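You operate a simulated robot arm through the tools that you are given. There is no shell and no other tool. Be economical: measure what you need, move in short steps, check, and stop when the job is done.

You run a simulated robot arm. Do the job below in one go: nothing can be reset, and whatever is moved stays where it is left.

JOB
Put things in order on the top of the trestle bench. At the end: the black knob is on the brown seed box; the cedar block from the top of the trestle bench stands where the green roll of bin bags stood; the green roll of bin bags is on the large saucer; the green peg stands where the cedar block stood; whatever was shut is shut again. Leave all else as you found it, and nothing knocked over.
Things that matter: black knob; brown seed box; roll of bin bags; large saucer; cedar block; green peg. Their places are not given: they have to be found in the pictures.

It is judged by the outcome, as a careful person would: the job done as asked, and still so three seconds after it is handed in. It fails if anything else is knocked over, pushed out of place, dropped, spilled or broken.

ROBOT AND FRAMES
A 6-joint arm with a two-finger parallel gripper, fixed in place. Base frame: the origin is at the foot of the arm, x ahead of it, y to its left, z up; the work surface is at about z = 0.8. Lengths are in m, angles in degrees, forces in N, time in s.
With the tool pointing down near the work surface it reaches from about 0.24 to 0.64 m from the base axis. Its first joint turns from -66.0 to 66.0 degrees. Payload 2.7 kg.
Tool frame: the origin (TCP) lies between the finger pads and is the grasp point; the fingertips stand 0.023 m ahead of it; z points along the fingers, y is the line along which they close. The gripper opens to 0.094 m. The fingers are 0.038 m wide and 0.01 m thick; the gripper's body (0.054 by 0.096 m) begins 0.039 m behind the TCP.
Orientation is that of the tool frame in the base frame, as a unit quaternion [w, x, y, z]. With the fingers straight down and closing along the base's y, the tool's x points along the base's -x, its y along +y and its z along -z.

CONTROLS
- The arm moves only by the tool drive_tool. Its argument "increments" is one flat list of numbers, 7 for each row, row after row: the turn, a rotation vector about the base's x, y, z in degrees, then the shift along the base's x, y, z in m, then the gripper command, from -1 (shut) to 1 (fully open), values between in proportion. In form: [rx, ry, rz, tx, ty, tz, hand, rx, ry, rz, tx, ty, tz, hand, ...]. A call has 1 to 12 rows; each row is the pose to reach, as a shift and turn from the pose commanded when the call began. Each row takes 0.2 s and may step no farther than 0.05 m and 8.6 degrees from the row before; otherwise, or with a gripper value out of range, the whole call is refused. Where a pose cannot be reached the arm comes as near as it can. A force on the tool above 40 N (or 10 N above the force at the start of the call, whichever is more), or a blocked arm, ends the call early, and 0.2 s more pass. The fingers move at their own pace (about 0.045 m/s each) and stop on an object; they squeeze with about 30 N. The grip force told is the motor's: it shows also when the fingers shut on nothing. Time passes only in rows, and 0.2 s behind the last, so rows that repeat a pose let the fingers close. The reply holds the time, the measured pose of the TCP, the force on the tool along the base axes, the opening and the grip force, in the units named above and with some noise.
- Cameras (640 x 400 px; columns grow to the right, rows downward): "scene" is fixed at [0.0839, -0.4402, 1.3997]; the picture's right is [0.69, -0.72, 0.00], its down [-0.44, -0.42, -0.79] and it looks along [0.57, 0.55, -0.61] (base axes); focal length 324 px, centre (320, 200). "wrist" rides on the gripper at [-0.039, 0, -0.044] in the tool frame; the picture's right is [0.00, -1.00, 0.00], its down [0.97, 0.00, -0.24] and it looks along [0.24, 0.00, 0.97] (tool axes); focal length 218 px, centre (320, 200).
- snapshot(camera): a new picture of that camera. It takes no simulated time.
- locate(camera, pixels): for up to 12 pixels [column, row] of the newest picture of that camera ("zoom" is the newest enlarged one), the place [x, y, z] in the base frame of the surface seen there, good to about 0.003 m. It takes no simulated time.
- close_up(camera, box): a new picture of the part [left, top, right, bottom] of that camera's present view, enlarged. It takes no simulated time.
- close_job(): hands the job in; it is judged then, once.

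Work in short steps. Measure before you move; look again where a grasp or a placing could have gone wrong, and mend it. You have 80 turns and 34 pictures in all, those below and enlarged ones among them. Open the gripper and draw the arm clear of the work before you hand the job in, unless the task says otherwise; then end with one line.

The tools are called after "Call:" as name(argument=value, ...) on one line, values as JSON. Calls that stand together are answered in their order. drive_tool: Moves the arm, as the interface text tells. Its arguments: {"type":"object","properties":{"increments":{"type":"array","items":{"type":"number"}}},"required":["increments"]} The other tools are called the same way: snapshot (camera) takes a picture; locate (camera, pixels) gives the place of the surface under pixels of a picture; close_up (camera, box) takes an enlarged picture of a part of a camera's view; close_job () hands the job in.

At the start:

```text
t: 0.0
position: [0.3034, 0.1863, 1.1304]
tool_rot: [0.002, 0.0, 1.0, 0.001]
force: [-0.3, -0.3, -0.8]
gripper_width: 0.094
finger_force: 0.0
```

scene: 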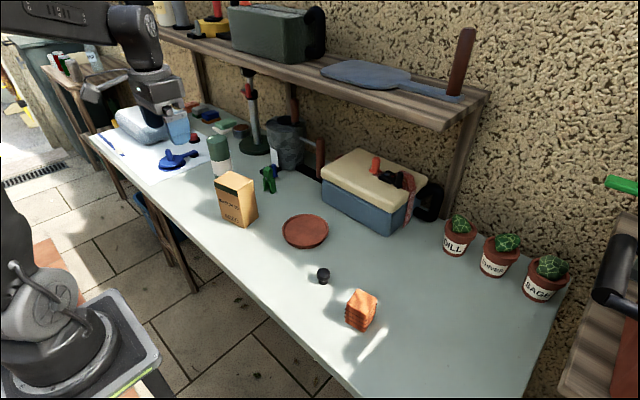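
wrist: 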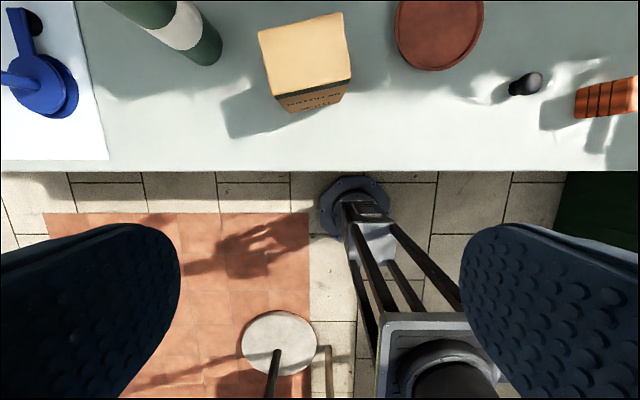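

The scene shows a black knob near (323,276), cedar block (361,310), saucer (305,231), box (236,200), a roll near (218,155), and a green thing near (269,178). I enlarge the parts to be sure.

Call:
close_up(camera="scene", box=[180, 110, 340, 210])

Call:
close_up(camera="scene", box=[270, 140, 470, 340])

Call:
locate(camera="scene", pixels=[[323, 270], [305, 231], [328, 231], [282, 231], [234, 182], [217, 140], [269, 170], [363, 296], [350, 350], [218, 177], [268, 190], [360, 330]])

```text
4.00 times, centred on (260, 160) of scene
```

zoom: 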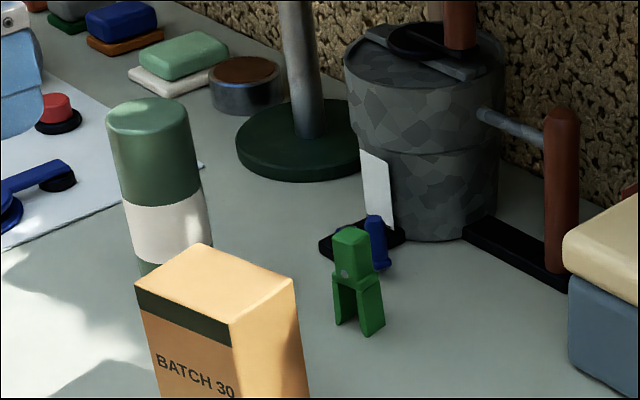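

```text
2.00 times, centred on (370, 240) of scene
```

zoom: 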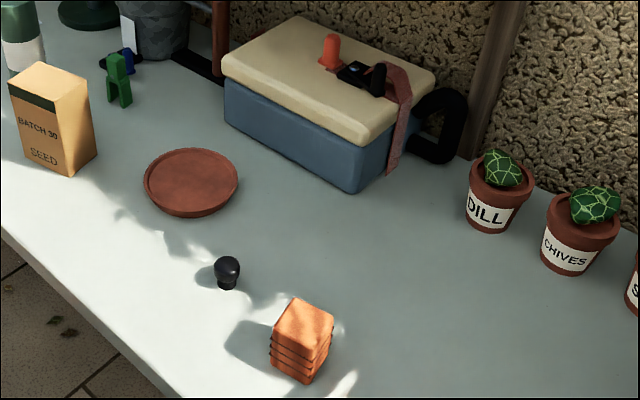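

```text
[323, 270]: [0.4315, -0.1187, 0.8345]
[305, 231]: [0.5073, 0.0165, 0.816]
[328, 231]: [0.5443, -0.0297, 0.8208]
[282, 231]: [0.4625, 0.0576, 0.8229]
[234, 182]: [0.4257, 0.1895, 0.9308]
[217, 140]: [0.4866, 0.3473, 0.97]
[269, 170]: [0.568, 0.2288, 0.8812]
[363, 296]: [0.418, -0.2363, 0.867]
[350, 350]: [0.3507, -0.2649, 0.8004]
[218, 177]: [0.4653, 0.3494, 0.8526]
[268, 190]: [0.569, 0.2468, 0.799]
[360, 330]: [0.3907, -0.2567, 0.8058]
```

I check the shelf's and other obstacles' positions and the scale of roll, box and peg.

Call:
locate(camera="scene", pixels=[[208, 45], [330, 88], [440, 125], [250, 80], [275, 125], [350, 160], [428, 190], [376, 165], [390, 178], [180, 130], [300, 115], [276, 170]])

Call:
drive_tool(increments=[0, 0, 0, 0.04, 0, 0, 1, 0, 0, 0, 0.08, 0, 0, 1, 0, 0, 0, 0.12, 0, 0, 1, 0, 0, 0, 0.16, 0, 0, 1])

Call:
snapshot(camera="wrist")

```text
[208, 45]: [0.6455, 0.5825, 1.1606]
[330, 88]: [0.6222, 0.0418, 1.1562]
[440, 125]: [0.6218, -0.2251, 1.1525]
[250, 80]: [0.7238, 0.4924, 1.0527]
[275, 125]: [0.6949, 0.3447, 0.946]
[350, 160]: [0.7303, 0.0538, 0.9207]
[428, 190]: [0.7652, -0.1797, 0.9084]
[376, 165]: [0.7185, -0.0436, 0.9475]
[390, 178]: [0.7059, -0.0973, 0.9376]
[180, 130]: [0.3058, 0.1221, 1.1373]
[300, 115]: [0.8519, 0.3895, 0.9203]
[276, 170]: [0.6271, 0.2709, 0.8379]
```

```text
t: 1.0
position: [0.4675, 0.1866, 1.1281]
tool_rot: [0.0, 0.001, 1.0, 0.001]
force: [-0.1, -0.2, 0.2]
gripper_width: 0.0939
finger_force: 0.0
```

```text
29 pictures are left
```

wrist: 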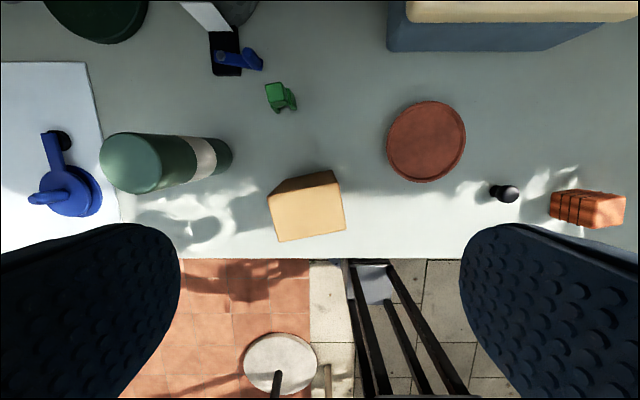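

Good overview. I locate the edges of roll, peg, saucer, knob, block and box in this wrist view.

Call:
locate(camera="wrist", pixels=[[132, 162], [104, 162], [160, 162], [132, 135], [132, 190], [228, 155], [276, 92], [285, 107], [388, 141], [464, 141], [427, 103], [427, 180]])

Call:
locate(camera="wrist", pixels=[[272, 195], [334, 172], [344, 229], [280, 240], [510, 193], [494, 192], [582, 193], [624, 195], [620, 226], [579, 226], [427, 141], [552, 208]])

Call:
close_up(camera="wrist", box=[200, 20, 360, 120])

```text
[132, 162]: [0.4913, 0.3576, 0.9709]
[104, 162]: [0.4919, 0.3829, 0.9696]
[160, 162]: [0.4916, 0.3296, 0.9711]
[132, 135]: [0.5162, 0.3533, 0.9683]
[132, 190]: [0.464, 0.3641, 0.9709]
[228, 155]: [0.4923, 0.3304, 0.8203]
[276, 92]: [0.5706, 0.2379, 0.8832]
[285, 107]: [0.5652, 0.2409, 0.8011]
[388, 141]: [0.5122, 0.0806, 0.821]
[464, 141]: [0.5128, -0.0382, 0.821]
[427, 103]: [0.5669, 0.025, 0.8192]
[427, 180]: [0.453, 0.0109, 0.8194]
```

```text
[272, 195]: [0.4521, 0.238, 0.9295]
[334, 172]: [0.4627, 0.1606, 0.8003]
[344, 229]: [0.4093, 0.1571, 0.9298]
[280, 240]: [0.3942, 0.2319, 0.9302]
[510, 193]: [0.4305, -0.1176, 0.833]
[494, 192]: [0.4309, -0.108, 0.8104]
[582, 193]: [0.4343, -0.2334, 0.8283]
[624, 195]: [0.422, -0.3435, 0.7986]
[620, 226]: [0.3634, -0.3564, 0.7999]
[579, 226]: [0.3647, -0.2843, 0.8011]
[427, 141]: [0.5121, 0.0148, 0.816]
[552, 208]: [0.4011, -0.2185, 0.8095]
```

```text
4.00 times, centred on (280, 70) of wrist
```

zoom: 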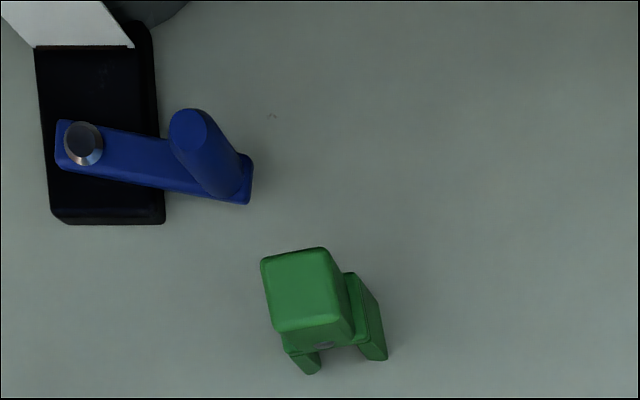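

The roll's top is centred near (0.491, 0.357, 0.97) with about 0.057 m diameter; the saucer's centre is (0.51, 0.02). I move above the roll first.

Call:
drive_tool(increments=[0, 0, 0, 0.006, 0.043, 0, 1, 0, 0, 0, 0.012, 0.086, 0, 1, 0, 0, 0, 0.018, 0.129, 0, 1, 0, 0, 0, 0.0245, 0.17, -0.02, 1, 0, 0, 0, 0.0245, 0.17, -0.06, 1, 0, 0, 0, 0.0245, 0.17, -0.09, 1, 0, 0, 0, 0.0245, 0.17, -0.09, 1])

Call:
snapshot(camera="wrist")

```text
t: 2.6
position: [0.4883, 0.3572, 1.042]
tool_rot: [0.001, 0.0, 1.0, 0.001]
force: [0.1, -0.3, 0.3]
gripper_width: 0.0939
finger_force: 0.1
out of reach, approached as far as the arm can: row 4
```

```text
27 pictures are left
```

wrist: 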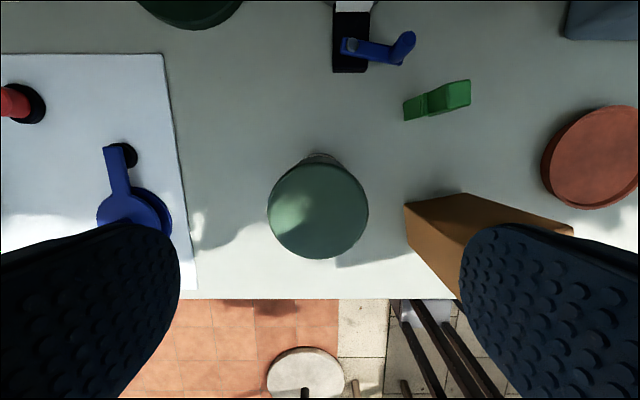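

The roll's top lies at about (318,210), with edges at 268 and 368; I locate these to centre the grip.

Call:
locate(camera="wrist", pixels=[[318, 210], [271, 210], [365, 210], [318, 166], [318, 254], [462, 85], [410, 108]])

```text
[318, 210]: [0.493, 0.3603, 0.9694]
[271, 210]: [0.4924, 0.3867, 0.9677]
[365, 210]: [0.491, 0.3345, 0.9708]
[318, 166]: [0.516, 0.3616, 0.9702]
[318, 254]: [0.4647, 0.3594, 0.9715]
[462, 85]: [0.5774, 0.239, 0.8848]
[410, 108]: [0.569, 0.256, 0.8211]
```

The roll is centred at (0.491, 0.360). I descend to z≈0.938 and close.

Call:
drive_tool(increments=[0, 0, 0, 0.002, 0.0035, -0.03, 1, 0, 0, 0, 0.002, 0.0035, -0.06, 1, 0, 0, 0, 0.002, 0.0035, -0.085, 1, 0, 0, 0, 0.002, 0.0035, -0.102, 1, 0, 0, 0, 0.002, 0.0035, -0.102, 1, 0, 0, 0, 0.002, 0.0035, -0.102, -1, 0, 0, 0, 0.002, 0.0035, -0.102, -1, 0, 0, 0, 0.002, 0.0035, -0.102, -1, 0, 0, 0, 0.002, 0.0035, -0.102, -1, 0, 0, 0, 0.002, 0.0035, -0.102, -1])

```text
t: 4.8
position: [0.4887, 0.36, 0.938]
tool_rot: [0.001, 0.0, 1.0, 0.0]
force: [0.8, -0.2, -0.5]
gripper_width: 0.0574
finger_force: 30.4
```

Gripped at 0.057 m. I lift slowly.

Call:
drive_tool(increments=[0, 0, 0, 0, 0, 0.02, -1, 0, 0, 0, 0, 0, 0.05, -1, 0, 0, 0, 0, 0, 0.08, -1, 0, 0, 0, 0, -0.01, 0.105, -1, 0, 0, 0, 0.002, -0.04, 0.11, -1, 0, 0, 0, 0.004, -0.08, 0.11, -1, 0, 0, 0, 0.006, -0.12, 0.11, -1, 0, 0, 0, 0.009, -0.16, 0.11, -1, 0, 0, 0, 0.012, -0.2, 0.11, -1, 0, 0, 0, 0.016, -0.24, 0.11, -1, 0, 0, 0, 0.019, -0.28, 0.11, -1])

```text
t: 7.2
position: [0.5085, 0.0786, 1.0468]
tool_rot: [0.0, -0.001, 1.0, 0.001]
force: [0.8, 0.6, -2.9]
gripper_width: 0.0577
finger_force: 30.4
```

Holding (about 2 N). I go over the saucer centre and lower to slightly above it, then look.

Call:
drive_tool(increments=[0, 0, 0, 0, -0.03, 0, -1, 0, 0, 0, 0.0, -0.059, 0, -1, 0, 0, 0, 0.0, -0.059, -0.03, -1, 0, 0, 0, 0.0, -0.059, -0.06, -1, 0, 0, 0, 0.0, -0.059, -0.08, -1, 0, 0, 0, 0.0, -0.059, -0.08, -1])

Call:
close_up(camera="scene", box=[240, 130, 400, 250])

Call:
snapshot(camera="wrist")

```text
t: 8.6
position: [0.5085, 0.0204, 0.9647]
tool_rot: [-0.001, 0.0, 1.0, 0.001]
force: [0.4, -0.1, -2.7]
gripper_width: 0.0578
finger_force: 30.1
```

```text
3.33 times, centred on (320, 190) of scene
```

zoom: 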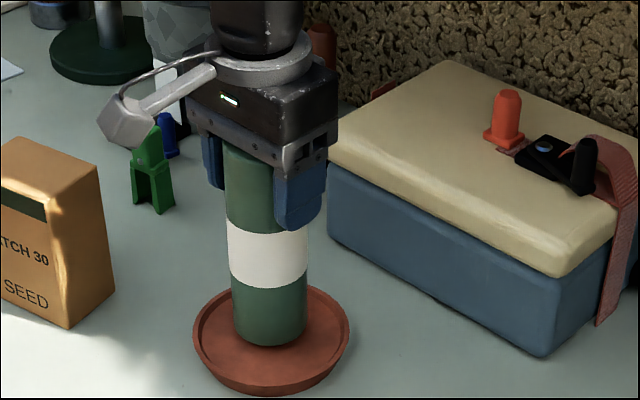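

```text
25 pictures are left
```

wrist: 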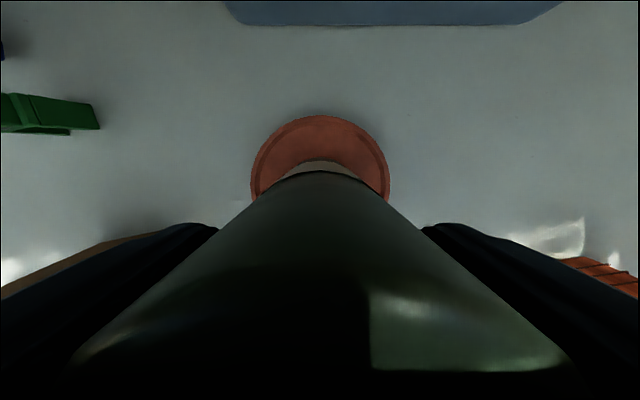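

Well centred on the saucer. I lower the last centimetre gently and watch the force.

Call:
drive_tool(increments=[0, 0, 0, 0, 0, -0.004, -1, 0, 0, 0, 0, 0, -0.007, -1, 0, 0, 0, 0, 0, -0.009, -1, 0, 0, 0, 0, 0, -0.0105, -1, 0, 0, 0, 0, 0, -0.0105, -1])

```text
t: 9.8
position: [0.5085, 0.0199, 0.9564]
tool_rot: [0.0, 0.001, 1.0, 0.0]
force: [0.0, -0.4, -2.2]
gripper_width: 0.0576
finger_force: 29.9
```

Not yet in contact (force unchanged). A few more millimetres.

Call:
drive_tool(increments=[0, 0, 0, 0, 0, -0.001, -1, 0, 0, 0, 0, 0, -0.002, -1, 0, 0, 0, 0, 0, -0.003, -1, 0, 0, 0, 0, 0, -0.003, -1])

```text
t: 10.8
position: [0.5105, 0.0204, 0.9536]
tool_rot: [0.001, 0.001, 1.0, 0.0]
force: [-1.2, 1.0, 2.7]
gripper_width: 0.0576
finger_force: 30.3
```

Contact: the force went from −2.2 to +2.7 N. I open and rise straight up.

Call:
drive_tool(increments=[0, 0, 0, 0, 0, 0, 0, 0, 0, 0, 0, 0, 0, 1, 0, 0, 0, 0, 0, 0, 1, 0, 0, 0, 0, 0, 0, 1, 0, 0, 0, 0, 0, 0.02, 1, 0, 0, 0, 0, 0, 0.05, 1, 0, 0, 0, 0, 0, 0.09, 1, 0, 0, 0, -0.02, -0.04, 0.1, 1, 0, 0, 0, -0.04, -0.085, 0.1, 1, 0, 0, 0, -0.06, -0.13, 0.1, 1, 0, 0, 0, -0.08, -0.175, 0.1, 1, 0, 0, 0, -0.095, -0.21, 0.1, 1])

Call:
snapshot(camera="wrist")

Call:
snapshot(camera="scene")

```text
t: 13.4
position: [0.4164, -0.1928, 1.0571]
tool_rot: [0.001, 0.0, 1.0, 0.0]
force: [-0.9, 0.2, -0.7]
gripper_width: 0.0938
finger_force: 0.0
```

```text
24 pictures are left
```

wrist: 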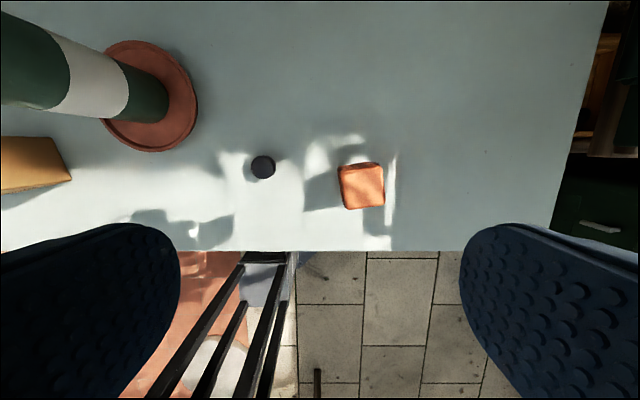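

```text
23 pictures are left
```

scene: 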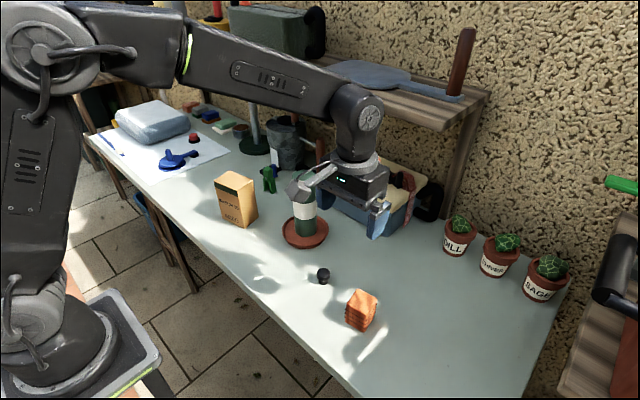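

The roll stands in the saucer. Now I measure the block (around (362,185)) and the knob (263,167).

Call:
close_up(camera="wrist", box=[230, 130, 410, 240])

Call:
locate(camera="wrist", pixels=[[341, 170], [381, 166], [383, 204], [346, 207], [362, 186], [263, 163], [254, 165], [272, 165], [263, 177], [264, 158]])

```text
3.56 times, centred on (320, 185) of wrist
```

zoom: 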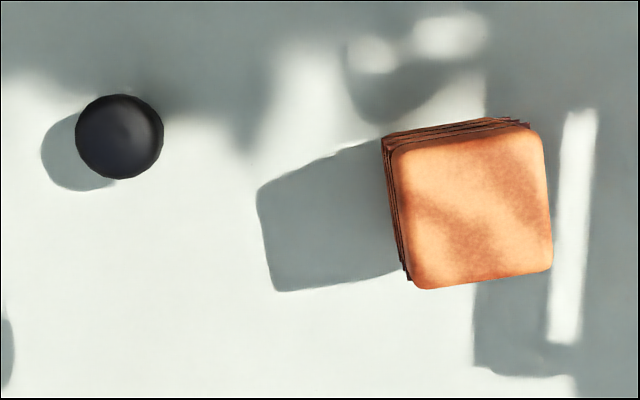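

```text
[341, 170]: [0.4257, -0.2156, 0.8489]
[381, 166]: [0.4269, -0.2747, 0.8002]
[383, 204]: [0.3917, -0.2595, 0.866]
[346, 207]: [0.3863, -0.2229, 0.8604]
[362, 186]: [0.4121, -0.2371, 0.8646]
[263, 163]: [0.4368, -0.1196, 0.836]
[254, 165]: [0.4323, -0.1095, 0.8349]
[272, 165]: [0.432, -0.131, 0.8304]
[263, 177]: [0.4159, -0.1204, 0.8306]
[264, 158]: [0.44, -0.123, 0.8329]
```

Block centre ≈ (0.410, −0.2385), top 0.866, yawed about +7°. I turn with it, descend to z≈0.835 and grip.

Call:
drive_tool(increments=[0, 0, 3, -0.002, -0.025, -0.02, 1, 0, 0, 7, -0.004, -0.049, -0.06, 1, 0, 0, 7, -0.004, -0.049, -0.1, 1, 0, 0, 7, -0.004, -0.049, -0.14, 1, 0, 0, 7, -0.004, -0.049, -0.18, 1, 0, 0, 7, -0.004, -0.049, -0.205, 1, 0, 0, 7, -0.004, -0.049, -0.22, 1, 0, 0, 7, -0.004, -0.049, -0.22, -1, 0, 0, 7, -0.004, -0.049, -0.22, -1, 0, 0, 7, -0.004, -0.049, -0.22, -1, 0, 0, 7, -0.004, -0.049, -0.22, -1, 0, 0, 7, -0.004, -0.049, -0.22, -1])

```text
t: 16.0
position: [0.4095, -0.2397, 0.8355]
tool_rot: [0.0, -0.061, 0.998, 0.001]
force: [0.1, 0.3, -0.1]
gripper_width: 0.0456
finger_force: 30.1
```

Gripped at 0.0456 m. Lift straight up, then carry toward the roll's old spot at z≈1.05 (roll top 0.984, so clear).

Call:
drive_tool(increments=[0, 0, 0, 0, 0, 0.03, -1, 0, 0, 0, 0, 0, 0.07, -1, 0, 0, 0, 0, 0, 0.115, -1, 0, 0, 0, 0, 0, 0.16, -1, 0, 0, 0, 0, 0, 0.205, -1, 0, 0, 0, 0, 0.03, 0.22, -1, 0, 0, 0, 0, 0.075, 0.22, -1, 0, 0, 0, 0, 0.12, 0.22, -1, 0, 0, 0, 0, 0.165, 0.22, -1, 0, 0, 0, 0, 0.21, 0.22, -1, 0, 0, 0, 0, 0.255, 0.22, -1, 0, 0, 0, 0, 0.3, 0.22, -1])

Call:
drive_tool(increments=[0, 0, 0, 0.01, 0.045, 0, -1, 0, 0, -3, 0.02, 0.09, 0, -1, 0, 0, -7, 0.03, 0.135, 0, -1, 0, 0, -7, 0.042, 0.18, 0, -1, 0, 0, -7, 0.055, 0.225, -0.01, -1, 0, 0, -7, 0.07, 0.265, -0.02, -1, 0, 0, -7, 0.0805, 0.2985, -0.03, -1, 0, 0, -7, 0.0805, 0.2985, -0.07, -1, 0, 0, -7, 0.0805, 0.2985, -0.11, -1, 0, 0, -7, 0.0805, 0.2985, -0.15, -1, 0, 0, -7, 0.0805, 0.2985, -0.19, -1, 0, 0, -7, 0.0805, 0.2985, -0.205, -1])

Call:
snapshot(camera="wrist")

```text
t: 18.6
position: [0.4106, 0.0578, 1.0537]
tool_rot: [0.0, -0.061, 0.998, 0.0]
force: [1.0, -0.6, 0.5]
gripper_width: 0.0
finger_force: 29.4
```

```text
t: 21.2
position: [0.4892, 0.3614, 0.8483]
tool_rot: [0.001, 0.0, 1.0, 0.0]
force: [-0.2, -0.4, -0.2]
gripper_width: 0.0
finger_force: 29.8
```

```text
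21 pictures are left
```

wrist: 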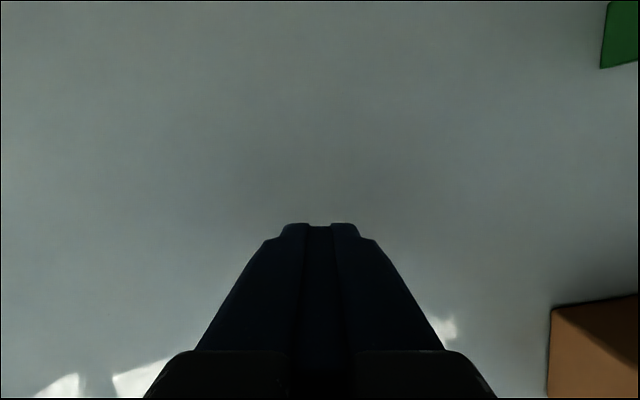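

The gripper reads 0.0: the block slipped out during the lift. I should have checked before carrying on; I look for it now.

Call:
snapshot(camera="scene")

Call:
close_up(camera="scene", box=[270, 200, 430, 340])

```text
20 pictures are left
```

scene: 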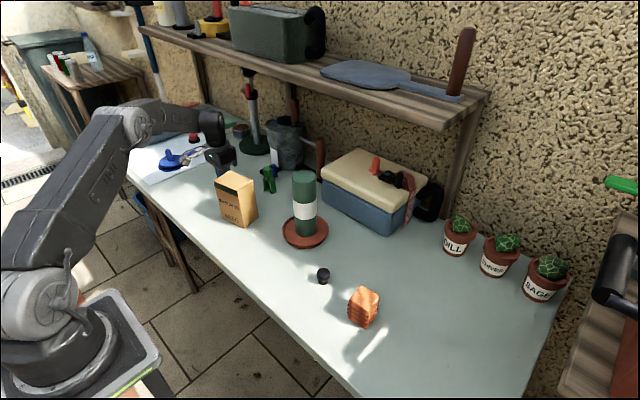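

```text
2.86 times, centred on (350, 270) of scene
```

zoom: 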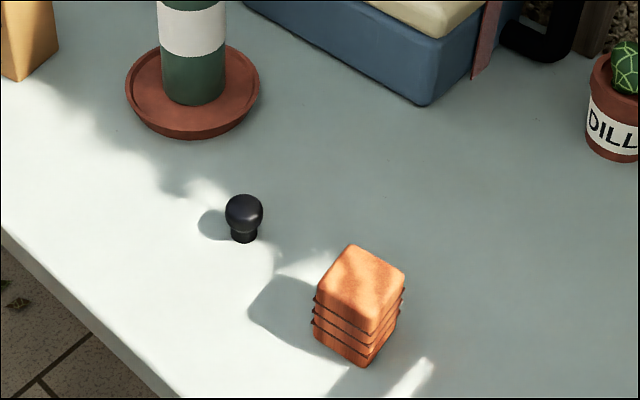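

The block still stands upright near its place, moved a little. I look closer at its shape to understand the slip.

Call:
close_up(camera="scene", box=[335, 275, 395, 335])

Call:
drive_tool(increments=[0, 0, 0, 0, 0, 0.04, 0, 0, 0, 0, 0, 0, 0.08, 0, 0, 0, 0, 0, 0, 0.12, 0, 0, 0, 0, 0, 0, 0.16, 0, 0, 0, 0, -0.01, -0.03, 0.19, 0, 0, 0, 0, -0.025, -0.07, 0.2, 0, 0, 0, 0, -0.035, -0.115, 0.205, 0.5, 0, 0, 0, -0.045, -0.16, 0.205, 1, 0, 0, 0, -0.055, -0.205, 0.205, 1, 0, 0, 0, -0.065, -0.25, 0.205, 1, 0, 0, 0, -0.075, -0.295, 0.205, 1, 0, 0, 0, -0.08, -0.34, 0.205, 1])

Call:
drive_tool(increments=[0, 0, 0, 0, -0.045, 0, 1, 0, 0, 0, 0, -0.09, 0, 1, 0, 0, 0, 0, -0.135, 0, 1, 0, 0, 0, 0, -0.18, 0, 1, 0, 0, 0, 0, -0.225, -0.02, 1, 0, 0, 0, 0, -0.258, -0.06, 1, 0, 0, 0, 0, -0.258, -0.1, 1, 0, 0, 0, 0, -0.258, -0.1, 1])

Call:
snapshot(camera="wrist")

```text
6.67 times, centred on (365, 305) of scene
```

zoom: 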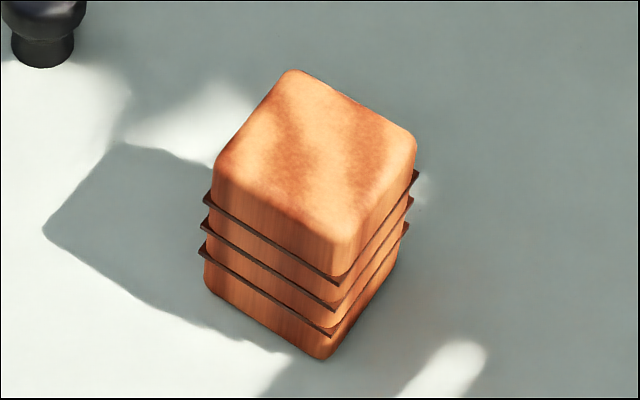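

```text
t: 23.8
position: [0.4074, 0.0215, 1.0549]
tool_rot: [0.001, 0.0, 1.0, 0.001]
force: [0.1, 0.0, 0.4]
gripper_width: 0.0941
finger_force: 0.0
```

```text
refused: row 6 steps farther than a row can; nothing moved
```

```text
17 pictures are left
```

wrist: 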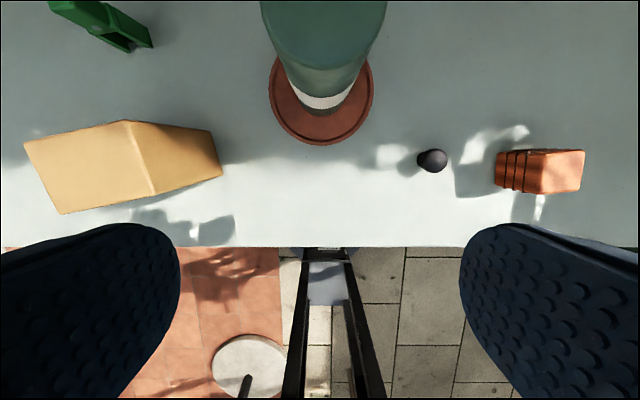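

The block has thin protruding fins on its lower two thirds; I gripped on those. The smooth upper part (z≈0.842–0.866) is better. I move over the block (smaller steps) to re-measure.

Call:
drive_tool(increments=[0, 0, 0, 0, -0.045, 0, 1, 0, 0, 0, 0, -0.09, 0, 1, 0, 0, 0, 0, -0.135, 0, 1, 0, 0, 0, 0, -0.18, 0, 1, 0, 0, 0, 0, -0.22, -0.01, 1, 0, 0, 0, 0, -0.258, -0.03, 1, 0, 0, 0, 0, -0.258, -0.07, 1, 0, 0, 0, 0, -0.258, -0.09, 1, 0, 0, 0, 0, -0.258, -0.09, 1])

Call:
snapshot(camera="wrist")

```text
t: 25.8
position: [0.4115, -0.239, 0.9641]
tool_rot: [0.0, 0.001, 1.0, 0.0]
force: [0.1, 0.1, 0.7]
gripper_width: 0.0942
finger_force: 0.1
```

```text
16 pictures are left
```

wrist: 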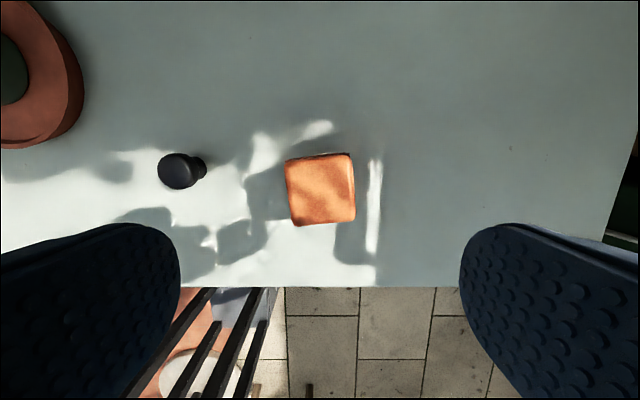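

Call:
locate(camera="wrist", pixels=[[291, 164], [350, 160], [351, 214], [296, 221], [322, 189], [181, 171], [165, 171], [197, 165], [181, 188], [181, 155]])

```text
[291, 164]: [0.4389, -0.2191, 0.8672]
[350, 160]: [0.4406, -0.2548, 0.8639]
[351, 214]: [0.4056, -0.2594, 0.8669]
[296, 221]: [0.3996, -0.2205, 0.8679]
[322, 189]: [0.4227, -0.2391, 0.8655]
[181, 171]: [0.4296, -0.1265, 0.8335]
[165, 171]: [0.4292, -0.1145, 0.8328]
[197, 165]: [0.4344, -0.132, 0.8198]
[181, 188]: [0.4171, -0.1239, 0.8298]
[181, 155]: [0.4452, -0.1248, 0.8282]
```

The block is now at (0.4215, −0.2395), yaw about +4.5°, top 0.867. I grip its smooth upper part with TCP at z≈0.866, and lift just a little to test.

Call:
drive_tool(increments=[0, 0, 4.5, 0.011, -0.0015, -0.03, 1, 0, 0, 4.5, 0.011, -0.0015, -0.06, 1, 0, 0, 4.5, 0.011, -0.0015, -0.085, 1, 0, 0, 4.5, 0.011, -0.0015, -0.1, 1, 0, 0, 4.5, 0.011, -0.0015, -0.1, -1, 0, 0, 4.5, 0.011, -0.0015, -0.1, -1, 0, 0, 4.5, 0.011, -0.0015, -0.1, -1, 0, 0, 4.5, 0.011, -0.0015, -0.1, -1, 0, 0, 4.5, 0.011, -0.0015, -0.1, -1])

Call:
drive_tool(increments=[0, 0, 0, 0, 0, 0.002, -1, 0, 0, 0, 0, 0, 0.005, -1, 0, 0, 0, 0, 0, 0.01, -1, 0, 0, 0, 0, 0, 0.01, -1])

```text
t: 27.8
position: [0.4212, -0.2396, 0.8638]
tool_rot: [0.0, -0.04, 0.999, 0.001]
force: [-0.5, -0.7, -0.3]
gripper_width: 0.0454
finger_force: 30.2
```

```text
t: 28.8
position: [0.4208, -0.2396, 0.8749]
tool_rot: [0.002, -0.039, 0.999, 0.001]
force: [-1.1, 0.2, -1.0]
gripper_width: 0.0454
finger_force: 30.9
```

Still 0.0454 m wide. I lift a few centimetres more slowly and check.

Call:
drive_tool(increments=[0, 0, 0, 0, 0, 0.006, -1, 0, 0, 0, 0, 0, 0.012, -1, 0, 0, 0, 0, 0, 0.02, -1, 0, 0, 0, 0, 0, 0.03, -1, 0, 0, 0, 0, 0, 0.03, -1])

Call:
close_up(camera="scene", box=[320, 250, 400, 340])

```text
t: 30.0
position: [0.422, -0.24, 0.9048]
tool_rot: [0.001, -0.039, 0.999, 0.0]
force: [-0.1, 0.1, -1.4]
gripper_width: 0.0456
finger_force: 30.0
```

```text
4.44 times, centred on (360, 295) of scene
```

zoom: 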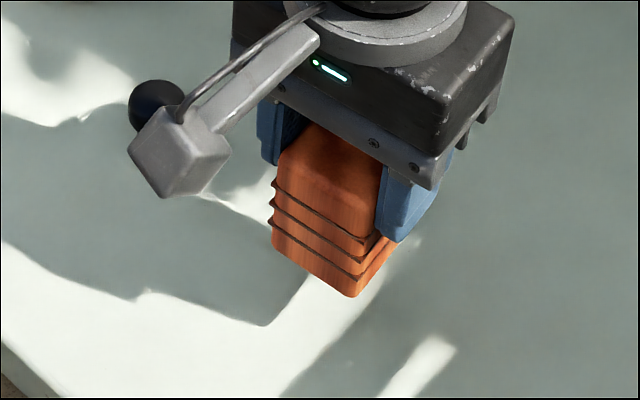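

The block is held and clear. I carry it up to z≈1.04 slowly and across in moderate steps, checking grip each call.

Call:
drive_tool(increments=[0, 0, 0, 0, 0, 0.012, -1, 0, 0, 0, 0, 0, 0.03, -1, 0, 0, 0, 0, 0, 0.05, -1, 0, 0, 0, 0, 0, 0.07, -1, 0, 0, 0, 0, 0, 0.09, -1, 0, 0, 0, 0, 0, 0.11, -1, 0, 0, 0, 0, 0, 0.125, -1, 0, 0, 0, 0, 0, 0.135, -1, 0, 0, 0, -0.003, 0.01, 0.135, -1, 0, 0, 0, -0.006, 0.03, 0.135, -1, 0, 0, 0, -0.01, 0.055, 0.135, -1, 0, 0, 0, -0.01, 0.08, 0.135, -1])

```text
t: 32.6
position: [0.4097, -0.1598, 1.041]
tool_rot: [0.0, -0.038, 0.999, 0.001]
force: [-0.6, 0.1, -0.7]
gripper_width: 0.0455
finger_force: 29.6
```

Call:
drive_tool(increments=[0, 0, 0, 0, 0.015, 0, -1, 0, 0, 0, 0, 0.04, 0, -1, 0, 0, 0, 0, 0.07, 0, -1, 0, 0, 0, 0, 0.1, 0, -1, 0, 0, 0, 0, 0.13, 0, -1, 0, 0, 0, 0, 0.16, 0, -1, 0, 0, 0, 0, 0.19, 0, -1, 0, 0, 0, 0, 0.22, 0, -1, 0, 0, 0, 0, 0.25, 0, -1, 0, 0, 0, 0.01, 0.28, 0, -1, 0, 0, -2, 0.02, 0.305, 0, -1, 0, 0, -4.5, 0.03, 0.33, 0, -1])

```text
t: 35.2
position: [0.4411, 0.1701, 1.0403]
tool_rot: [0.001, 0.001, 1.0, 0.001]
force: [-0.4, 0.3, -1.4]
gripper_width: 0.0455
finger_force: 29.9
```

Still held. I go on to the roll's old place (0.4905, 0.3605) and lower to z≈0.90.

Call:
drive_tool(increments=[0, 0, 0, 0.008, 0.03, 0, -1, 0, 0, 0, 0.016, 0.06, 0, -1, 0, 0, 0, 0.024, 0.09, 0, -1, 0, 0, 0, 0.032, 0.12, 0, -1, 0, 0, 0, 0.04, 0.15, 0, -1, 0, 0, 0, 0.047, 0.178, 0, -1, 0, 0, 0, 0.049, 0.1897, -0.015, -1, 0, 0, 0, 0.049, 0.1897, -0.04, -1, 0, 0, 0, 0.049, 0.1897, -0.07, -1, 0, 0, 0, 0.049, 0.1897, -0.1, -1, 0, 0, 0, 0.049, 0.1897, -0.13, -1, 0, 0, 0, 0.049, 0.1897, -0.14, -1])

```text
t: 37.8
position: [0.4912, 0.3618, 0.8991]
tool_rot: [0.001, 0.0, 1.0, 0.001]
force: [-0.5, 0.2, -1.0]
gripper_width: 0.0455
finger_force: 30.0
```

Held; now I lower the last 3.5 cm gently to z≈0.866.

Call:
drive_tool(increments=[0, 0, 0, 0, 0, -0.012, -1, 0, 0, 0, 0, 0, -0.022, -1, 0, 0, 0, 0, 0, -0.029, -1, 0, 0, 0, 0, 0, -0.032, -1, 0, 0, 0, 0, 0, -0.034, -1, 0, 0, 0, 0, 0, -0.035, -1, 0, 0, 0, 0, 0, -0.035, -1])

Call:
close_up(camera="scene", box=[160, 110, 280, 190])

```text
t: 39.4
position: [0.4911, 0.3608, 0.8647]
tool_rot: [0.001, 0.001, 1.0, 0.001]
force: [0.8, -0.5, -0.5]
gripper_width: 0.0456
finger_force: 29.8
```

```text
5.00 times, centred on (220, 150) of scene
```

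zoom: 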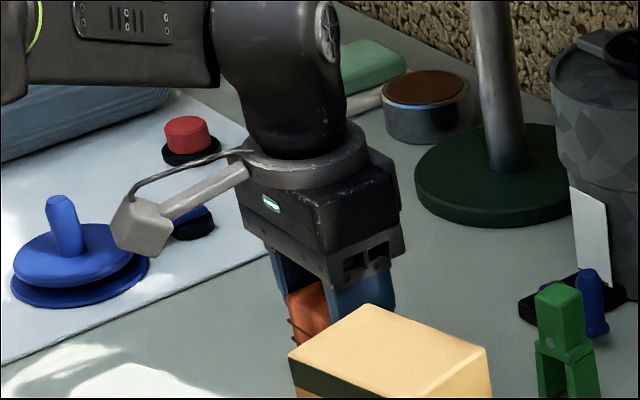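

No clear contact yet; I lower up to 2 mm more.

Call:
drive_tool(increments=[0, 0, 0, 0, 0, -0.001, -1, 0, 0, 0, 0, 0, -0.002, -1, 0, 0, 0, 0, 0, -0.002, -1])

```text
t: 40.2
position: [0.4909, 0.3586, 0.8626]
tool_rot: [0.001, 0.0, 1.0, 0.001]
force: [-1.2, 0.3, 3.1]
gripper_width: 0.0455
finger_force: 30.1
```

Contact (+3 N). I open and rise, then look down.

Call:
drive_tool(increments=[0, 0, 0, 0, 0, 0, 0, 0, 0, 0, 0, 0, 0, 1, 0, 0, 0, 0, 0, 0, 1, 0, 0, 0, 0, 0, 0, 1, 0, 0, 0, 0, 0, 0.02, 1, 0, 0, 0, 0, 0, 0.06, 1, 0, 0, 0, 0, 0, 0.1, 1, 0, 0, 0, -0.005, -0.03, 0.13, 1, 0, 0, 0, -0.01, -0.06, 0.15, 1, 0, 0, 0, -0.01, -0.09, 0.15, 1, 0, 0, 0, -0.01, -0.09, 0.15, 1])

Call:
snapshot(camera="wrist")

```text
t: 42.6
position: [0.4789, 0.2721, 1.0131]
tool_rot: [0.001, 0.0, 1.0, 0.0]
force: [-0.3, -0.7, 0.0]
gripper_width: 0.0938
finger_force: 0.1
```

```text
13 pictures are left
```

wrist: 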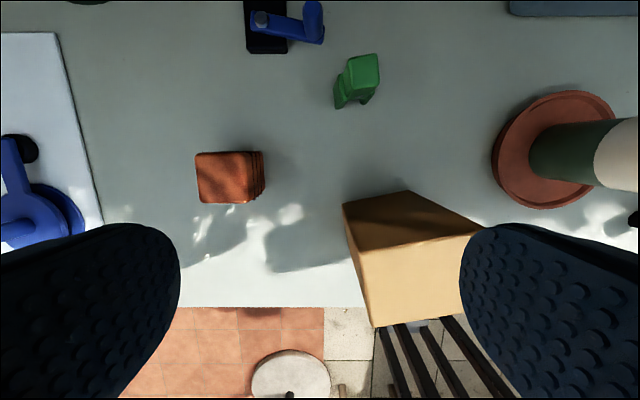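

The block stands at (228,177) in the wrist view. Now the peg at (360,80): I enlarge and locate it.

Call:
close_up(camera="wrist", box=[310, 30, 410, 130])

Call:
locate(camera="wrist", pixels=[[225, 178], [199, 156], [248, 154], [250, 200], [351, 62], [375, 57], [379, 80], [355, 86], [365, 71], [338, 106], [371, 100], [322, 42]])

```text
4.00 times, centred on (360, 80) of wrist
```

zoom: 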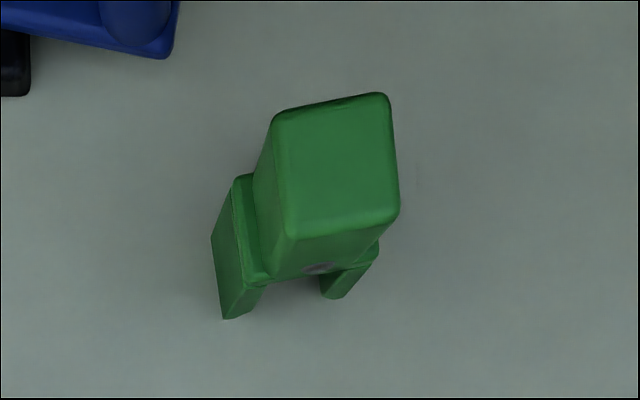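

```text
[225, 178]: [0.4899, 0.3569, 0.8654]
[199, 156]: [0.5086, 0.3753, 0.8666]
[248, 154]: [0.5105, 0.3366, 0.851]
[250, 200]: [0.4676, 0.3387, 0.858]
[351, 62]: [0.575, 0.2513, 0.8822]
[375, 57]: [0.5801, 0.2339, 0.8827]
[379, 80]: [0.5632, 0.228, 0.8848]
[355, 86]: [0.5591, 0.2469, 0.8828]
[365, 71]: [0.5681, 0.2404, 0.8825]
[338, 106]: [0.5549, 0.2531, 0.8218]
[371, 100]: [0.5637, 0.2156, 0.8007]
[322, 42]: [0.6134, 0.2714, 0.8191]
```

The block stands at (0.490, 0.358), good. Peg head: centre (0.569, 0.240), top 0.883, yaw about +10°. I approach with a half-open gripper to just above it.

Call:
drive_tool(increments=[0, 0, 3, 0.02, -0.008, -0.01, 0.2, 0, 0, 6, 0.045, -0.016, -0.03, 0.2, 0, 0, 10, 0.07, -0.025, -0.05, 0.2, 0, 0, 10, 0.0886, -0.0305, -0.07, 0.2, 0, 0, 10, 0.0886, -0.0305, -0.085, 0.2, 0, 0, 10, 0.0886, -0.0305, -0.085, 0.2])

Call:
snapshot(camera="wrist")

```text
t: 44.0
position: [0.5668, 0.241, 0.928]
tool_rot: [0.001, -0.087, 0.996, 0.001]
force: [-0.4, 0.5, -0.7]
gripper_width: 0.0564
finger_force: 0.1
```

```text
11 pictures are left
```

wrist: 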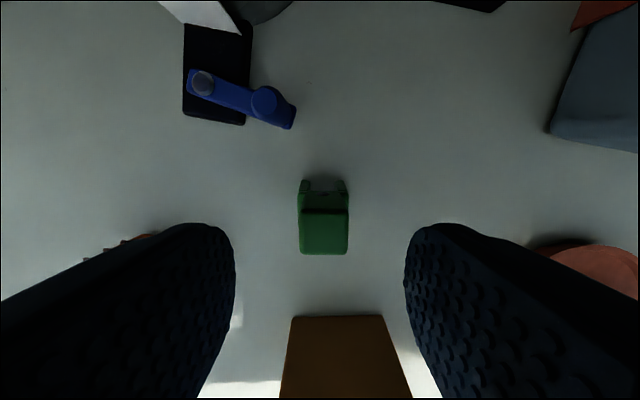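

The peg head at (324,232) sits square between the fingers. I descend to z≈0.870, close, and test a small lift.

Call:
drive_tool(increments=[0, 0, 0, 0, 0, -0.025, 0.2, 0, 0, 0, 0, 0, -0.045, 0.2, 0, 0, 0, 0, 0, -0.058, 0.2, 0, 0, 0, 0, 0, -0.058, 0.2, 0, 0, 0, 0, 0, -0.058, -1, 0, 0, 0, 0, 0, -0.058, -1, 0, 0, 0, 0, 0, -0.058, -1, 0, 0, 0, 0, 0, -0.058, -1, 0, 0, 0, 0, 0, -0.058, -1])

Call:
drive_tool(increments=[0, 0, 0, 0, 0, 0.004, -1, 0, 0, 0, 0, 0, 0.012, -1, 0, 0, 0, 0, 0, 0.025, -1, 0, 0, 0, 0, 0, 0.04, -1, 0, 0, 0, 0, 0, 0.055, -1, 0, 0, 0, 0, 0, 0.055, -1])

```text
t: 46.0
position: [0.568, 0.2404, 0.8682]
tool_rot: [0.0, -0.087, 0.996, 0.001]
force: [-0.4, -0.4, 0.2]
gripper_width: 0.021
finger_force: 29.9
```

```text
t: 47.4
position: [0.5692, 0.2397, 0.9232]
tool_rot: [0.0, -0.087, 0.996, 0.0]
force: [0.2, 0.1, 0.1]
gripper_width: 0.0213
finger_force: 29.9
```

Peg held at 0.021 m. I raise while drawing inward over the box (top 0.93; peg bottom will be ~0.97), then cross at x≈0.41.

Call:
drive_tool(increments=[0, 0, 0, -0.006, 0, 0.025, -1, 0, 0, 0, -0.02, 0, 0.055, -1, 0, 0, 0, -0.035, 0, 0.085, -1, 0, 0, 0, -0.055, 0, 0.11, -1, 0, 0, 0, -0.085, -0.005, 0.115, -1, 0, 0, 0, -0.12, -0.02, 0.115, -1, 0, 0, 0, -0.145, -0.045, 0.115, -1, 0, 0, 0, -0.159, -0.08, 0.115, -1, 0, 0, 0, -0.159, -0.115, 0.115, -1, 0, 0, 0, -0.159, -0.15, 0.115, -1, 0, 0, 0, -0.159, -0.185, 0.115, -1, 0, 0, 0, -0.159, -0.22, 0.115, -1])

Call:
drive_tool(increments=[0, 0, 0, 0, -0.03, 0, -1, 0, 0, 0, 0, -0.06, 0, -1, 0, 0, 0, 0, -0.095, 0, -1, 0, 0, 0, 0, -0.13, 0, -1, 0, 0, -3, 0, -0.165, 0, -1, 0, 0, -3, 0, -0.2, 0, -1, 0, 0, -3, 0, -0.23, 0, -1, 0, 0, -3, 0, -0.2585, 0, -1, 0, 0, -3, 0, -0.2585, -0.04, -1, 0, 0, -3, 0, -0.2585, -0.08, -1, 0, 0, -3, 0, -0.2585, -0.12, -1, 0, 0, -3, 0, -0.2585, -0.14, -1])

```text
t: 50.0
position: [0.412, 0.0199, 1.0405]
tool_rot: [0.0, -0.087, 0.996, 0.001]
force: [-0.1, 0.1, -0.3]
gripper_width: 0.0213
finger_force: 29.6
```

```text
t: 52.6
position: [0.4079, -0.2391, 0.8968]
tool_rot: [0.0, -0.061, 0.998, 0.0]
force: [-0.3, 0.4, 0.1]
gripper_width: 0.0213
finger_force: 30.3
```

Peg is over the block's old place, held. I lower to just above the table and watch the force.

Call:
drive_tool(increments=[0, 0, 0, 0, 0, -0.012, -1, 0, 0, 0, 0, 0, -0.022, -1, 0, 0, 0, 0, 0, -0.027, -1, 0, 0, 0, 0, 0, -0.029, -1, 0, 0, 0, 0, 0, -0.03, -1, 0, 0, 0, 0, 0, -0.031, -1, 0, 0, 0, 0, 0, -0.031, -1])

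Call:
close_up(camera="scene", box=[320, 250, 400, 340])

```text
t: 54.2
position: [0.4103, -0.2389, 0.8698]
tool_rot: [0.0, -0.061, 0.998, 0.001]
force: [1.0, 0.0, -0.2]
gripper_width: 0.0214
finger_force: 29.5
```

```text
4.44 times, centred on (360, 295) of scene
```

zoom: 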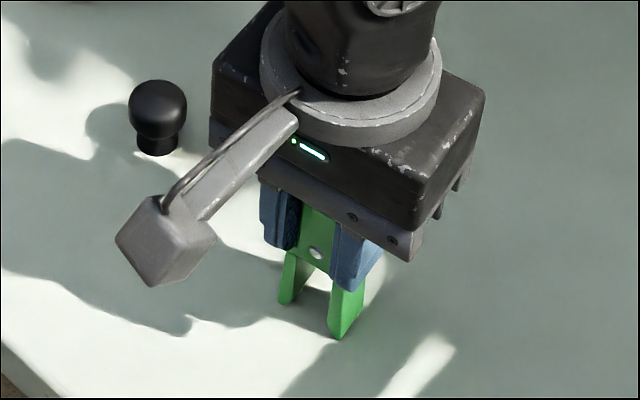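

Peg is upright and near the surface; no contact force yet. A further 2 mm.

Call:
drive_tool(increments=[0, 0, 0, 0, 0, -0.001, -1, 0, 0, 0, 0, 0, -0.002, -1, 0, 0, 0, 0, 0, -0.002, -1])

```text
t: 55.0
position: [0.4105, -0.2394, 0.8683]
tool_rot: [0.003, -0.062, 0.998, -0.001]
force: [-1.0, 2.5, 22.7]
gripper_width: 0.0214
finger_force: 29.7
```

Firm contact (23 N). I relieve it by 1.5 mm before letting go.

Call:
drive_tool(increments=[0, 0, 0, 0, 0, 0.001, -1, 0, 0, 0, 0, 0, 0.0015, -1])

```text
t: 55.6
position: [0.4089, -0.2392, 0.8679]
tool_rot: [0.001, -0.061, 0.998, 0.0]
force: [3.7, -0.3, 11.7]
gripper_width: 0.0213
finger_force: 29.8
```

Call:
drive_tool(increments=[0, 0, 0, 0, 0, 0.0006, -1, 0, 0, 0, 0, 0, 0.0008, -1])

```text
t: 56.2
position: [0.4088, -0.2376, 0.8684]
tool_rot: [-0.001, -0.061, 0.998, 0.002]
force: [0.1, -0.9, 3.2]
gripper_width: 0.0214
finger_force: 29.9
```

Only 3 N left. I open moderately, rise straight up, and look.

Call:
drive_tool(increments=[0, 0, 0, 0, 0, 0, -0.3, 0, 0, 0, 0, 0, 0, 0.2, 0, 0, 0, 0, 0, 0, 0.2, 0, 0, 0, 0, 0, 0, 0.2, 0, 0, 0, 0, 0, 0.02, 0.2, 0, 0, 0, 0, 0, 0.06, 0.2, 0, 0, 0, 0, 0, 0.1, 0.2, 0, 0, -4, 0, 0.04, 0.11, 0.2, 0, 0, -7, 0.01, 0.08, 0.11, 0.2, 0, 0, -7, 0.02, 0.119, 0.11, 0.2, 0, 0, -7, 0.02, 0.119, 0.11, 0.2])

Call:
snapshot(camera="wrist")

```text
t: 58.6
position: [0.4285, -0.1212, 0.9782]
tool_rot: [0.0, 0.001, 1.0, 0.001]
force: [0.2, 0.3, 0.6]
gripper_width: 0.0562
finger_force: 0.1
```

```text
9 pictures are left
```

wrist: 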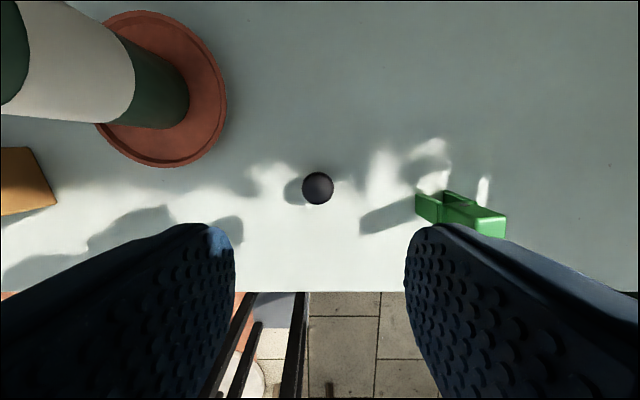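

Peg stands. The knob is at (318,188); I measure it.

Call:
locate(camera="wrist", pixels=[[318, 188], [304, 188], [332, 188], [318, 174], [318, 202], [480, 216]])

Call:
close_up(camera="scene", box=[300, 255, 345, 295])

```text
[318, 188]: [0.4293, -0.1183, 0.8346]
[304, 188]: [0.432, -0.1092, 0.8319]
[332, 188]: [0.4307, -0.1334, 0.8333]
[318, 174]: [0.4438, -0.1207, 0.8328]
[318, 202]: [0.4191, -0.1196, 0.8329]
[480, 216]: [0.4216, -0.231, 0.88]
```

```text
10.00 times, centred on (322, 275) of scene
```

zoom: 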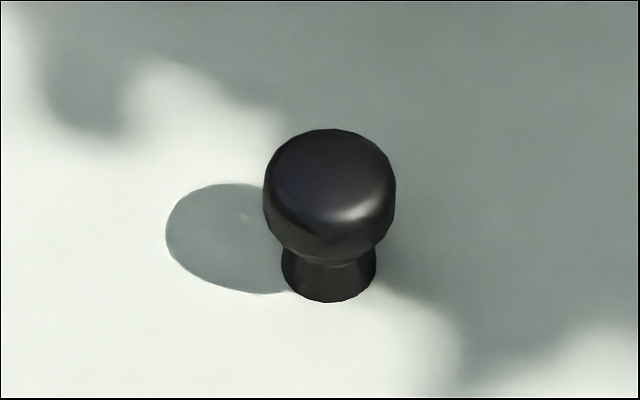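

Knob centre (0.431, −0.120), top 0.835, head 0.027 m wide. I descend to z≈0.831, grip and lift a little.

Call:
drive_tool(increments=[0, 0, 0, 0.001, 0, -0.04, 0.2, 0, 0, 0, 0.001, 0, -0.08, 0.2, 0, 0, 0, 0.001, 0, -0.115, 0.2, 0, 0, 0, 0.001, 0, -0.138, 0.2, 0, 0, 0, 0.001, 0, -0.1485, 0.2, 0, 0, 0, 0.001, 0, -0.1485, 0.2, 0, 0, 0, 0.001, 0, -0.1485, -1, 0, 0, 0, 0.001, 0, -0.1485, -1, 0, 0, 0, 0.001, 0, -0.1485, -1, 0, 0, 0, 0.001, 0, -0.1485, -1, 0, 0, 0, 0.001, 0, -0.1485, -1])

Call:
drive_tool(increments=[0, 0, 0, 0, 0, 0.004, -1, 0, 0, 0, 0, 0, 0.012, -1, 0, 0, 0, 0, 0, 0.025, -1, 0, 0, 0, 0, 0, 0.04, -1, 0, 0, 0, 0, 0, 0.04, -1])

```text
t: 61.0
position: [0.4321, -0.1196, 0.8293]
tool_rot: [0.0, 0.0, 1.0, 0.001]
force: [-0.4, -0.6, -0.8]
gripper_width: 0.0286
finger_force: 29.5
```

```text
t: 62.2
position: [0.4304, -0.1206, 0.8697]
tool_rot: [0.0, 0.0, 1.0, 0.001]
force: [-0.2, -0.6, -0.7]
gripper_width: 0.0287
finger_force: 30.0
```

Knob held. I rise to z≈1.05 and cross at x≈0.41 to above the box centre (0.430, 0.198).

Call:
drive_tool(increments=[0, 0, 0, -0.005, 0, 0.03, -1, 0, 0, 0, -0.01, 0, 0.07, -1, 0, 0, 0, -0.015, 0, 0.11, -1, 0, 0, 0, -0.021, 0.01, 0.15, -1, 0, 0, 0, -0.021, 0.04, 0.175, -1, 0, 0, 0, -0.021, 0.08, 0.18, -1, 0, 0, 0, -0.021, 0.12, 0.18, -1, 0, 0, 0, -0.021, 0.16, 0.18, -1, 0, 0, 0, -0.021, 0.2, 0.18, -1, 0, 0, 0, -0.021, 0.235, 0.18, -1, 0, 0, 0, -0.012, 0.265, 0.18, -1, 0, 0, 0, -0.004, 0.295, 0.18, -1])

Call:
drive_tool(increments=[0, 0, 0, 0.003, 0.0225, -0.01, -1, 0, 0, 0, 0.003, 0.0225, -0.04, -1, 0, 0, 0, 0.003, 0.0225, -0.065, -1, 0, 0, 0, 0.003, 0.0225, -0.075, -1, 0, 0, 0, 0.003, 0.0225, -0.075, -1])

Call:
snapshot(camera="wrist")

Call:
close_up(camera="scene", box=[190, 130, 290, 230])

```text
t: 64.8
position: [0.4288, 0.1733, 1.0538]
tool_rot: [0.0, 0.001, 1.0, 0.001]
force: [0.1, 0.9, -0.2]
gripper_width: 0.0287
finger_force: 29.9
```

```text
t: 66.0
position: [0.4304, 0.1983, 0.973]
tool_rot: [-0.001, 0.001, 1.0, 0.0]
force: [-0.5, -0.2, -0.7]
gripper_width: 0.0285
finger_force: 29.6
```

```text
7 pictures are left
```

wrist: 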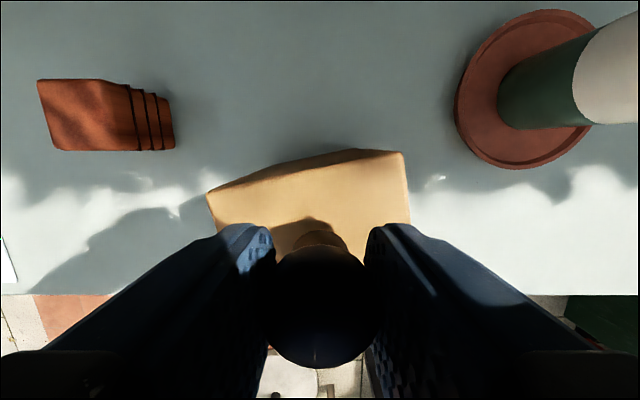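

```text
4.00 times, centred on (240, 180) of scene
```

zoom: 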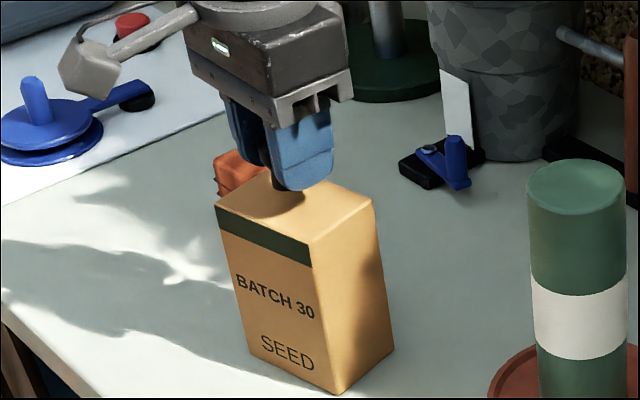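

The knob is over the middle of the box top. I lower to about 0.9625 (expected contact ~0.961).

Call:
drive_tool(increments=[0, 0, 0, 0, 0, -0.006, -1, 0, 0, 0, 0, 0, -0.01, -1, 0, 0, 0, 0, 0, -0.012, -1, 0, 0, 0, 0, 0, -0.0135, -1, 0, 0, 0, 0, 0, -0.0135, -1])

```text
t: 67.2
position: [0.4301, 0.1977, 0.9609]
tool_rot: [0.0, 0.001, 1.0, 0.002]
force: [0.1, 0.7, -0.7]
gripper_width: 0.0288
finger_force: 30.7
```

Call:
drive_tool(increments=[0, 0, 0, 0, 0, -0.0007, -1, 0, 0, 0, 0, 0, -0.0014, -1, 0, 0, 0, 0, 0, -0.0014, -1])

```text
t: 68.0
position: [0.4291, 0.1967, 0.9614]
tool_rot: [0.0, 0.0, 1.0, 0.0]
force: [-0.7, 0.2, -0.2]
gripper_width: 0.0288
finger_force: 30.5
```

Still no contact; another ~1 mm.

Call:
drive_tool(increments=[0, 0, 0, 0, 0, -0.0006, -1, 0, 0, 0, 0, 0, -0.0012, -1, 0, 0, 0, 0, 0, -0.0012, -1])

```text
t: 68.8
position: [0.4283, 0.1969, 0.9601]
tool_rot: [0.0, 0.0, 1.0, 0.0]
force: [0.9, 0.3, 0.1]
gripper_width: 0.0287
finger_force: 30.2
```

Call:
drive_tool(increments=[0, 0, 0, 0, 0, -0.0006, -1, 0, 0, 0, 0, 0, -0.0012, -1, 0, 0, 0, 0, 0, -0.0012, -1])

```text
t: 69.6
position: [0.4297, 0.1971, 0.9592]
tool_rot: [0.002, 0.0, 1.0, 0.002]
force: [-1.3, 3.0, 12.6]
gripper_width: 0.0289
finger_force: 29.9
```

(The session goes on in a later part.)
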